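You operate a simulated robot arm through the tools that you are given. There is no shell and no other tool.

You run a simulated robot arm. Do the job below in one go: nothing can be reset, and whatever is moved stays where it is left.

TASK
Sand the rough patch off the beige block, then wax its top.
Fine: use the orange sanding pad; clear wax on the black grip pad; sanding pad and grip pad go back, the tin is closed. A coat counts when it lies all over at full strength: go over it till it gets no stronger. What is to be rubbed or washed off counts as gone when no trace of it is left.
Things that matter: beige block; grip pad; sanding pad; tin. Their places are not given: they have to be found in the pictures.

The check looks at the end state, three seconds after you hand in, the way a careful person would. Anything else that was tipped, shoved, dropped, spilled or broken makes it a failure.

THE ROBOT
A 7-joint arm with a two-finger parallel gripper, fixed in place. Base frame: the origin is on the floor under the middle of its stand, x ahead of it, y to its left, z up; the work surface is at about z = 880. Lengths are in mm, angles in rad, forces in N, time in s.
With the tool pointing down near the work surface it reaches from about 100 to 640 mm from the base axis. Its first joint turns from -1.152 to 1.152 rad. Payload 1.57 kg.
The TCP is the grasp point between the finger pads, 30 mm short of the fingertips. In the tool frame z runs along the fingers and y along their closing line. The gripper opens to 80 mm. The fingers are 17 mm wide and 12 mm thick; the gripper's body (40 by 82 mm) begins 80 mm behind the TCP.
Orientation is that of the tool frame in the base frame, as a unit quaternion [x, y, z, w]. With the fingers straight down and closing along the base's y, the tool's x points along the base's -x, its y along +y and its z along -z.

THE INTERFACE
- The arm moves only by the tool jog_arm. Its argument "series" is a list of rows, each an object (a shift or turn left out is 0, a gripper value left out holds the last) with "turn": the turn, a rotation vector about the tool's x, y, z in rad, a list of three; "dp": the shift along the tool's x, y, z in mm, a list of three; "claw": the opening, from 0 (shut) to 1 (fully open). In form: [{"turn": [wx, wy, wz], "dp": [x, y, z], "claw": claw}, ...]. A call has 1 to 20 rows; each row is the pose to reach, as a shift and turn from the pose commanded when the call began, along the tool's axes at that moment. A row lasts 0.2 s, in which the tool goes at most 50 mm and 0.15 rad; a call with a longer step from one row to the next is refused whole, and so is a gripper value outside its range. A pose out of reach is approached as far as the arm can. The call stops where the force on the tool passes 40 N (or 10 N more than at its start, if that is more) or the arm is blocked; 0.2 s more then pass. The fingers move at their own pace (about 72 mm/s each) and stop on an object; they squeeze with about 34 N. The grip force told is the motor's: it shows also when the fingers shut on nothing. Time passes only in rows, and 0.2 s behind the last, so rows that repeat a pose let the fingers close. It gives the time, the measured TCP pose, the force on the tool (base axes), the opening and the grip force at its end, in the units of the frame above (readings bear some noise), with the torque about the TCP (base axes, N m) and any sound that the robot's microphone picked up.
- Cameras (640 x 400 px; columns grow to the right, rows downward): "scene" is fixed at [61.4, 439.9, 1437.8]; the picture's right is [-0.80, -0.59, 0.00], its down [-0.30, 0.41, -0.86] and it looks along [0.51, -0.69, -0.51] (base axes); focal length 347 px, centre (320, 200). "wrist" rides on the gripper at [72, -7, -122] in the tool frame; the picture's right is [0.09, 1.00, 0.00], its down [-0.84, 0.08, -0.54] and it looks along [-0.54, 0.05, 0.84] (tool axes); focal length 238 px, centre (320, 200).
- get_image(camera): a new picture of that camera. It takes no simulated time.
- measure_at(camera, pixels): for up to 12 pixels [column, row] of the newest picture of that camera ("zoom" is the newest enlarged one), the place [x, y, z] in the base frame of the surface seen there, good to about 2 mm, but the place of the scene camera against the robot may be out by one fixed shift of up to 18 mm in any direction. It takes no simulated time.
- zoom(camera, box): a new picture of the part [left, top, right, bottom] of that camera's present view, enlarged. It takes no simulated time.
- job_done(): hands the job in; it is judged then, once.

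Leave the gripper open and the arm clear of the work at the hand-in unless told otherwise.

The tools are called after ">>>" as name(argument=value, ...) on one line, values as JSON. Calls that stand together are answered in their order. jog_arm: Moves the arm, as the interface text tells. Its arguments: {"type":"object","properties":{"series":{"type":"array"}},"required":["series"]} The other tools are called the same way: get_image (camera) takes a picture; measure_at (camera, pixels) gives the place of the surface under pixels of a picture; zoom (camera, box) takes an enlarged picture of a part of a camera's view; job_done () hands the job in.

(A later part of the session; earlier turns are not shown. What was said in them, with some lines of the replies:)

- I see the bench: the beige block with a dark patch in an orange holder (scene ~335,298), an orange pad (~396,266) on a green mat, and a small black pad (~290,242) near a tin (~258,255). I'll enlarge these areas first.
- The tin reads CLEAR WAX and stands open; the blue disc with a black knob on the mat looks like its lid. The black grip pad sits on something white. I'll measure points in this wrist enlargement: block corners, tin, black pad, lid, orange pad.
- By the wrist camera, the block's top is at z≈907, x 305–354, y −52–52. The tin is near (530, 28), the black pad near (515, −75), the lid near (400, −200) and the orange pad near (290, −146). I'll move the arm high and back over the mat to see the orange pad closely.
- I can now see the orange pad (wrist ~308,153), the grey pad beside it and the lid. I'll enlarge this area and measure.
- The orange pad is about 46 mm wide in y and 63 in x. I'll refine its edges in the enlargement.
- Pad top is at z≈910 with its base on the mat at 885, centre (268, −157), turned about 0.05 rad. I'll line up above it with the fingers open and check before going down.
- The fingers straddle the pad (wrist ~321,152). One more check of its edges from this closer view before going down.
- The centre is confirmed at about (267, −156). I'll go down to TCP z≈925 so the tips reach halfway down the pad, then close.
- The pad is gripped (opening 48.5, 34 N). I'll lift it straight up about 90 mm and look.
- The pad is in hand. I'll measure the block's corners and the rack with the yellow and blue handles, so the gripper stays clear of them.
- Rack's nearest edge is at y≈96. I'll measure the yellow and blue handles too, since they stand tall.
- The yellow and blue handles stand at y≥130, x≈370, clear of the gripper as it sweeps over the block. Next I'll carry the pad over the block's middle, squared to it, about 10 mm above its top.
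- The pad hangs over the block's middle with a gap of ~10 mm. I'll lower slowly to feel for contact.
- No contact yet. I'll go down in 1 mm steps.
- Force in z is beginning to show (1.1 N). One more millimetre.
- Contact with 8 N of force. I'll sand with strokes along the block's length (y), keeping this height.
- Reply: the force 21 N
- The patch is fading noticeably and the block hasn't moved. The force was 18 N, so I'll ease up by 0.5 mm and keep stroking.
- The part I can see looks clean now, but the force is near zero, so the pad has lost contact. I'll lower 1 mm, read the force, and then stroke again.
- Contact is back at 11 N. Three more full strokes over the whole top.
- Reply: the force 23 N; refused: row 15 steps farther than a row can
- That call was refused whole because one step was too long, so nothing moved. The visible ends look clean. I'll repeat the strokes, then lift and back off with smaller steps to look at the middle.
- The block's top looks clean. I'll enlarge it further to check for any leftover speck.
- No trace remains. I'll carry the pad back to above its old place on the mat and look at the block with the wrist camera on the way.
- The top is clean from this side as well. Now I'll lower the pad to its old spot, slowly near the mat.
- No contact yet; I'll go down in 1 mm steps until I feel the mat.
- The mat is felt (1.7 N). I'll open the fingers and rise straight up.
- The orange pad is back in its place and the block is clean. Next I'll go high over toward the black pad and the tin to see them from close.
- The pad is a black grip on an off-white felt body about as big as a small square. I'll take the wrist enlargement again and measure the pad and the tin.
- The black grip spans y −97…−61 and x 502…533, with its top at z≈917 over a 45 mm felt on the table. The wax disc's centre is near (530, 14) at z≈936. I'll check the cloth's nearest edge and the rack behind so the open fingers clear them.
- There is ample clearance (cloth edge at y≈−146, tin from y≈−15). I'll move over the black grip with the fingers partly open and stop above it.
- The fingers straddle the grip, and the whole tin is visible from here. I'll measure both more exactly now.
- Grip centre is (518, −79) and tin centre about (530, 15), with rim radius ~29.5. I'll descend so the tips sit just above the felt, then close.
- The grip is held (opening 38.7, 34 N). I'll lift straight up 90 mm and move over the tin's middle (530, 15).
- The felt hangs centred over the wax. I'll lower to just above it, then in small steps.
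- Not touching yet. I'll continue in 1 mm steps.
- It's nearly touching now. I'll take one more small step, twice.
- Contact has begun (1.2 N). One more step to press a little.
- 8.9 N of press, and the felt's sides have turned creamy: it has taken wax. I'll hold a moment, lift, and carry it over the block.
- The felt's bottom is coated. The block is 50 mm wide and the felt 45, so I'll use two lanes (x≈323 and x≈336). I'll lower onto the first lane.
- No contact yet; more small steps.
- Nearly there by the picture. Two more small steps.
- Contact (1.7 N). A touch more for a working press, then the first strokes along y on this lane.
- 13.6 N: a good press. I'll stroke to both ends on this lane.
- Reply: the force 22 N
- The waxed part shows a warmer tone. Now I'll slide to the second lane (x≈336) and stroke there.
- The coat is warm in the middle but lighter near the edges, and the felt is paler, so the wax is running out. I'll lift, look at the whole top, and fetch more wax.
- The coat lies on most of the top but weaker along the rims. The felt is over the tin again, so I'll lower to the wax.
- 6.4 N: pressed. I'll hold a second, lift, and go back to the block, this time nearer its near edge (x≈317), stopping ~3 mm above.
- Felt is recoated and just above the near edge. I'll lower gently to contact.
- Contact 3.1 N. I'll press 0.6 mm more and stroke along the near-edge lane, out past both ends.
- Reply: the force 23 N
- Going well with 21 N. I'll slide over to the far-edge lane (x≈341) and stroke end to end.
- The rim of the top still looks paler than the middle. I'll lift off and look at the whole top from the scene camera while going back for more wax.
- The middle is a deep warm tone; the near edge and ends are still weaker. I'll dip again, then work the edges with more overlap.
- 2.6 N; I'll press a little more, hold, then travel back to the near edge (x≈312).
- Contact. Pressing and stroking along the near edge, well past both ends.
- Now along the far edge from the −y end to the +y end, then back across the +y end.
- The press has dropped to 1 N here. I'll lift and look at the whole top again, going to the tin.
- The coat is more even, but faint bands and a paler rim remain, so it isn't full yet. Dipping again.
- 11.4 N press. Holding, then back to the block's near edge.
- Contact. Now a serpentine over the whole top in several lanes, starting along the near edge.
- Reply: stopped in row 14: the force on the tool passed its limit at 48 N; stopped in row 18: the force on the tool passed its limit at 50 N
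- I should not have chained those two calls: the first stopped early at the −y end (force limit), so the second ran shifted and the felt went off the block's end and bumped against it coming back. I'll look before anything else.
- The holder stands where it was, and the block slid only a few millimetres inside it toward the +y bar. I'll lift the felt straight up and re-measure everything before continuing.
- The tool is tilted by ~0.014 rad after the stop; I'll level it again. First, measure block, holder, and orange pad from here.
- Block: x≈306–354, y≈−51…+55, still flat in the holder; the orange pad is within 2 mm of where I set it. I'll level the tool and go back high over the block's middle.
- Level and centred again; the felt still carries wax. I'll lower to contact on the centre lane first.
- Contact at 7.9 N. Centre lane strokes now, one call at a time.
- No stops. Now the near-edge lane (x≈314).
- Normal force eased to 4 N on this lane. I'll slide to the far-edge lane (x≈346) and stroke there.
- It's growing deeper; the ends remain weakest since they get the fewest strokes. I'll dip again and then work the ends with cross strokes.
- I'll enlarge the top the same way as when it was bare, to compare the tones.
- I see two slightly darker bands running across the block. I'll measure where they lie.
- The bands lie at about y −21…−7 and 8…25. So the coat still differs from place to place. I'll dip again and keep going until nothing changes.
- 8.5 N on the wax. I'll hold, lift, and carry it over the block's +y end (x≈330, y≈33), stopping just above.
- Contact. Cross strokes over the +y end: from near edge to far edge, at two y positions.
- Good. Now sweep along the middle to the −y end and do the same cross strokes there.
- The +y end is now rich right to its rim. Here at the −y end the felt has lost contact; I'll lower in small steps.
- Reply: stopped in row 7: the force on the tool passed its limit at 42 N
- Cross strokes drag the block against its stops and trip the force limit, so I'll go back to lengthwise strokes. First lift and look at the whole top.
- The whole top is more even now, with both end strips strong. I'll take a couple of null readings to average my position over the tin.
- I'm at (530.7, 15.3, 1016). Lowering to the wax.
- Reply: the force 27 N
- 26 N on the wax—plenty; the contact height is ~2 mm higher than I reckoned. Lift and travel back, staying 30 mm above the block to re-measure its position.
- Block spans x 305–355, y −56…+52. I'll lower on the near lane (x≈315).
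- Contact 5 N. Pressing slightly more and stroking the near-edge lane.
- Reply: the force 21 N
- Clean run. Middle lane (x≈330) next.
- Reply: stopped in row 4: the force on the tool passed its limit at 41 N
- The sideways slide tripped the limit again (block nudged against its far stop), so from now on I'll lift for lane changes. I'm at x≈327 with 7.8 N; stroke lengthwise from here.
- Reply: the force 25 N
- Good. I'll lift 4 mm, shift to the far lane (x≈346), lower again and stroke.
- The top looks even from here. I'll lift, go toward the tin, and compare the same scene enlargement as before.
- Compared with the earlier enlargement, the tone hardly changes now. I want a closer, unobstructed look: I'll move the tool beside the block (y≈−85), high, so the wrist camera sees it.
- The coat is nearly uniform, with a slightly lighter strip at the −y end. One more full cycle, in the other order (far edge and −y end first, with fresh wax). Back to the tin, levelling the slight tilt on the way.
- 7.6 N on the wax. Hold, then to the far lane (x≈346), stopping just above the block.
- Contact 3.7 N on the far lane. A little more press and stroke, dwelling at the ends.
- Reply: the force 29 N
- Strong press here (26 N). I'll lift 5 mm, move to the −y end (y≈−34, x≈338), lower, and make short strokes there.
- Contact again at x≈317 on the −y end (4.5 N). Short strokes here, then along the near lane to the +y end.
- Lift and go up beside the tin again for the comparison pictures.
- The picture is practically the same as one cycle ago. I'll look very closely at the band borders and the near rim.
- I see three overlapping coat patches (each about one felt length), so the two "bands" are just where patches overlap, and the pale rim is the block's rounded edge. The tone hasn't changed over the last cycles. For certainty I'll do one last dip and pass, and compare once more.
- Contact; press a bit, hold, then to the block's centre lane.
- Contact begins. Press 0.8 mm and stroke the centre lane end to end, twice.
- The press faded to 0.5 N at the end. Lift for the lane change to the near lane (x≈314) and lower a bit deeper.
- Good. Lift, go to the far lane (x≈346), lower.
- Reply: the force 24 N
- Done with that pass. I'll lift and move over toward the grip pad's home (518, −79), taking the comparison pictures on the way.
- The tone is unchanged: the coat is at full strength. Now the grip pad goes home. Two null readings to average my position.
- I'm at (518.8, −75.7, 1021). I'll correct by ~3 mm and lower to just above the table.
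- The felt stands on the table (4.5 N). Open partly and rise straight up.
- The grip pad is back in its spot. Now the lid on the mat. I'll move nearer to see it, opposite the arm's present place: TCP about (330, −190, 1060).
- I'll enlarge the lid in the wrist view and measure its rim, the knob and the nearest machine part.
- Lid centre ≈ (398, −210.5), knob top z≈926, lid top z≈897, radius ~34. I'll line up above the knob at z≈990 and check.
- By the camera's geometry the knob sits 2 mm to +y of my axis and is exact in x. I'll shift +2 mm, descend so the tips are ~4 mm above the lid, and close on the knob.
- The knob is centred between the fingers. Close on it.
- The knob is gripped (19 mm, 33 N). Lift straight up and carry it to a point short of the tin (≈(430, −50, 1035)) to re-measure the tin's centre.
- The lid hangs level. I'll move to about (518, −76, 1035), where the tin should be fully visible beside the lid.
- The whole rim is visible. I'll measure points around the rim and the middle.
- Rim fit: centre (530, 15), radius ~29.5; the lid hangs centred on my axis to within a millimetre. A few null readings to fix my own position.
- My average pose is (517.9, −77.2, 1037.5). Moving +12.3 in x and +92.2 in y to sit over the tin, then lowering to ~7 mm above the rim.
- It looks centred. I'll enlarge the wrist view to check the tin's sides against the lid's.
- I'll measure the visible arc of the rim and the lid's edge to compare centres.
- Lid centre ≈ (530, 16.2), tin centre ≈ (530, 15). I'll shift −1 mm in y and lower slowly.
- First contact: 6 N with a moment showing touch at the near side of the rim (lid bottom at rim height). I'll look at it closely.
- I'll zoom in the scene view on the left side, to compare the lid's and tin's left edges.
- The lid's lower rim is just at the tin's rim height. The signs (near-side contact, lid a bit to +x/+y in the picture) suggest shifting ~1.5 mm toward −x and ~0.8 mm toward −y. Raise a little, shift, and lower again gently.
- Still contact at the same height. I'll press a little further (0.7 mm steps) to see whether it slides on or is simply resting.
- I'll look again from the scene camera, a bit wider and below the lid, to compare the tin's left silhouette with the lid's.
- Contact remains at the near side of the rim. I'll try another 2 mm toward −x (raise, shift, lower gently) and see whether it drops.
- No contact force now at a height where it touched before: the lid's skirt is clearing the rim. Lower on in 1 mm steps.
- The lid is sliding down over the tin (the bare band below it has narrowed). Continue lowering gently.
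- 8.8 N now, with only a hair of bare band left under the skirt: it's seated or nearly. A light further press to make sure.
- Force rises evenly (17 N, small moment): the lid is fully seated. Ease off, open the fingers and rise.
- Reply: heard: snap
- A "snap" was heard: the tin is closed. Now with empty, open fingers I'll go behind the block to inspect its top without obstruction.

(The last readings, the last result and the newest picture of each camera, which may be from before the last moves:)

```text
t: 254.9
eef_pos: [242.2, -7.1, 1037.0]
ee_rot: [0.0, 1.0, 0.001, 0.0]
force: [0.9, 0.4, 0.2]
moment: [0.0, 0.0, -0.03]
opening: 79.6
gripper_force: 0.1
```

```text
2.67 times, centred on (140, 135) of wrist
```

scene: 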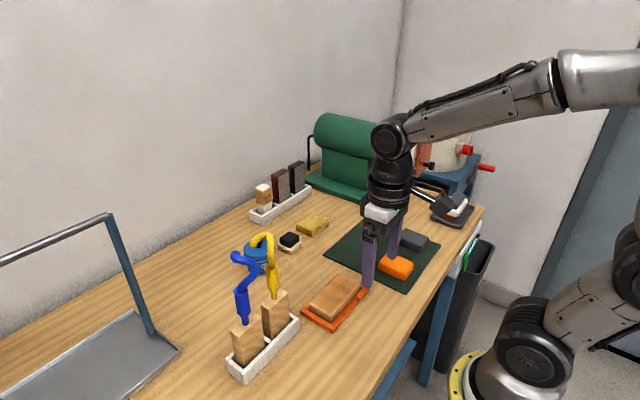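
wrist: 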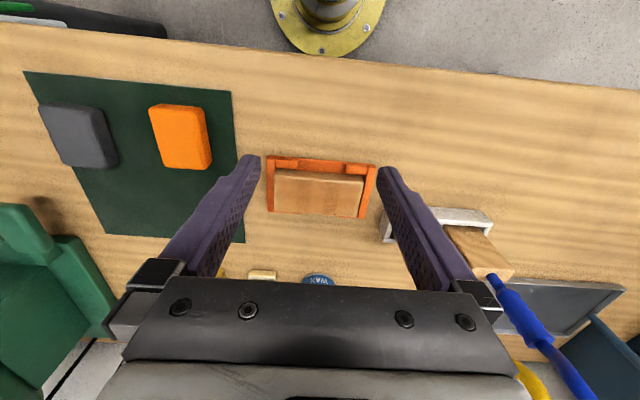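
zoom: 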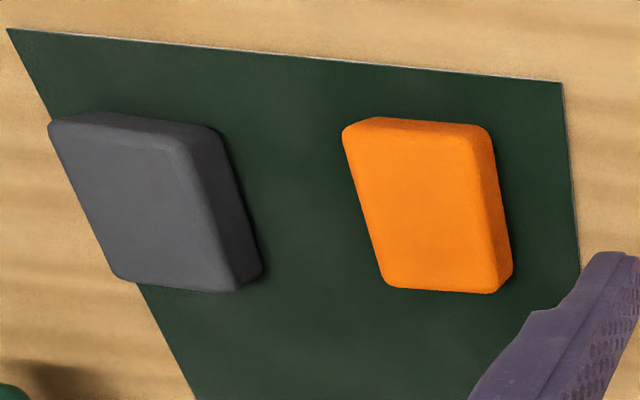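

The coat covers the whole top. The pads on the mat look in order; I'll verify the orange pad's place and the other items by measuring.

>>> measure_at(camera="wrist", pixels=[[181, 135], [152, 110], [203, 110], [211, 160], [166, 165], [78, 135], [48, 110], [112, 160]])

>>> zoom(camera="scene", box=[220, 170, 380, 290])

```text
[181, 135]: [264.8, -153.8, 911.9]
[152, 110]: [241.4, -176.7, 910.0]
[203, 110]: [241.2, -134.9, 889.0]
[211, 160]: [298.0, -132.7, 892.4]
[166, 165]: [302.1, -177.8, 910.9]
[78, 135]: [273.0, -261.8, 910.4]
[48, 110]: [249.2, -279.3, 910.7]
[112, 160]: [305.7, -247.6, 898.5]
```

```text
3.33 times, centred on (300, 230) of scene
```

zoom: 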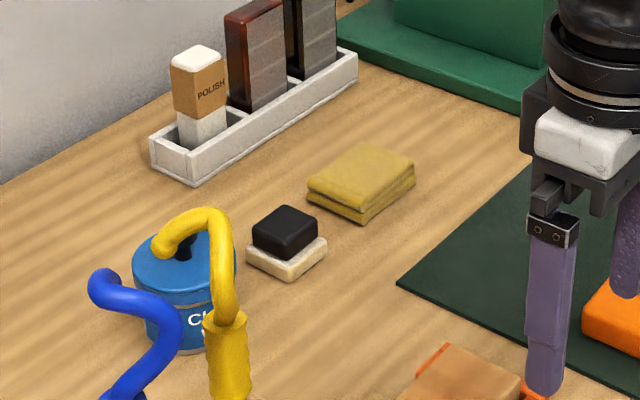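

Everything is in place: tin closed, grip pad and sanding pad back, and cloth, racks and handles untouched. I'll raise the open gripper well clear of the work and take last pictures.

>>> jog_arm(series=[{"dp": [0, 0, -35], "claw": 1}, {"dp": [0, 0, -75]}, {"dp": [0, 0, -115]}, {"dp": [0, 0, -150]}, {"dp": [-25, -10, -160]}, {"dp": [-50, -20, -165]}, {"dp": [-50, -20, -165]}, {"dp": [-50, -20, -165]}])

>>> get_image(camera="scene")

>>> get_image(camera="wrist")

>>> zoom(camera="scene", box=[308, 270, 364, 310])

```text
t: 256.7
eef_pos: [292.5, -27.6, 1203.5]
ee_rot: [0.001, 1.0, 0.0, -0.001]
force: [-0.4, -1.1, -0.5]
moment: [0.0, 0.01, -0.02]
opening: 80.0
gripper_force: 0.0
```

```text
taken
```

scene: 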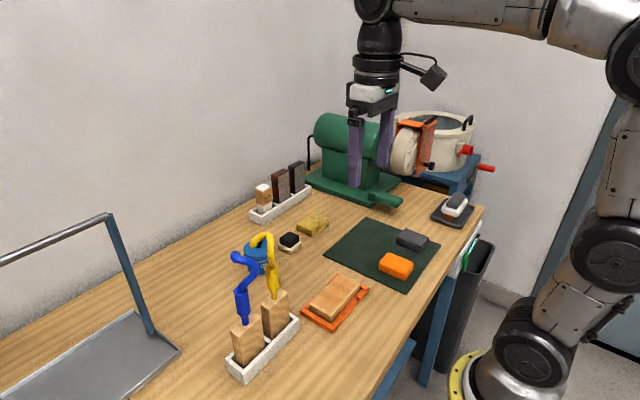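

```text
taken
```

wrist: 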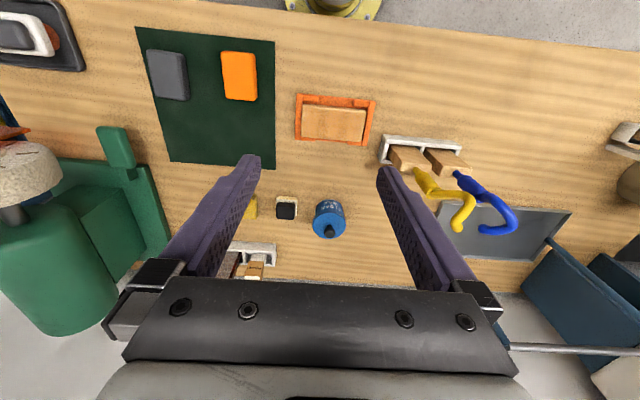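

```text
10.00 times, centred on (336, 290) of scene
```

zoom: 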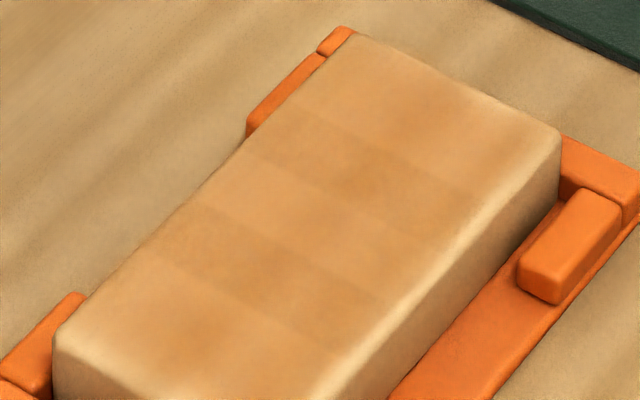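

The block is sanded clean and waxed all over, with the tone unchanged over the last passes. The sanding pad and grip pad are back, the tin is snapped shut, and the gripper is open and clear. Handing in.

>>> job_done()

```text
The job is handed in.
```

The beige block is sanded and waxed and the job is handed in; the check's result hasn't come back. At hand-in, the gripper was open and the arm was clear of the work.

- **Sanding:** I used the orange pad. No trace of the rough patch was visible in close-ups before I started waxing.
- **Wax coat:** I went over the top with eight dips of clear wax, until the tone stopped changing. Two faint bands across the block and a paler edge remain. I took the bands for overlapping coats and the edge for the block's rounding, but I judged that by eye.
- **Pads and tin:** Both pads are back in their places. The lid is on the tin, and I heard it snap shut.

**A mistake while waxing:** I queued two moves together. The first stopped early on the force limit, so the second ran off the end of the block and bumped it on the way back. That slid the block a few millimetres inside its holder, and later strokes shifted it back and forth. The holder didn't move. The orange pad may have been nudged too, but it measures within about 4 mm of where it started.

In the last pictures, nothing else looks tipped or moved.
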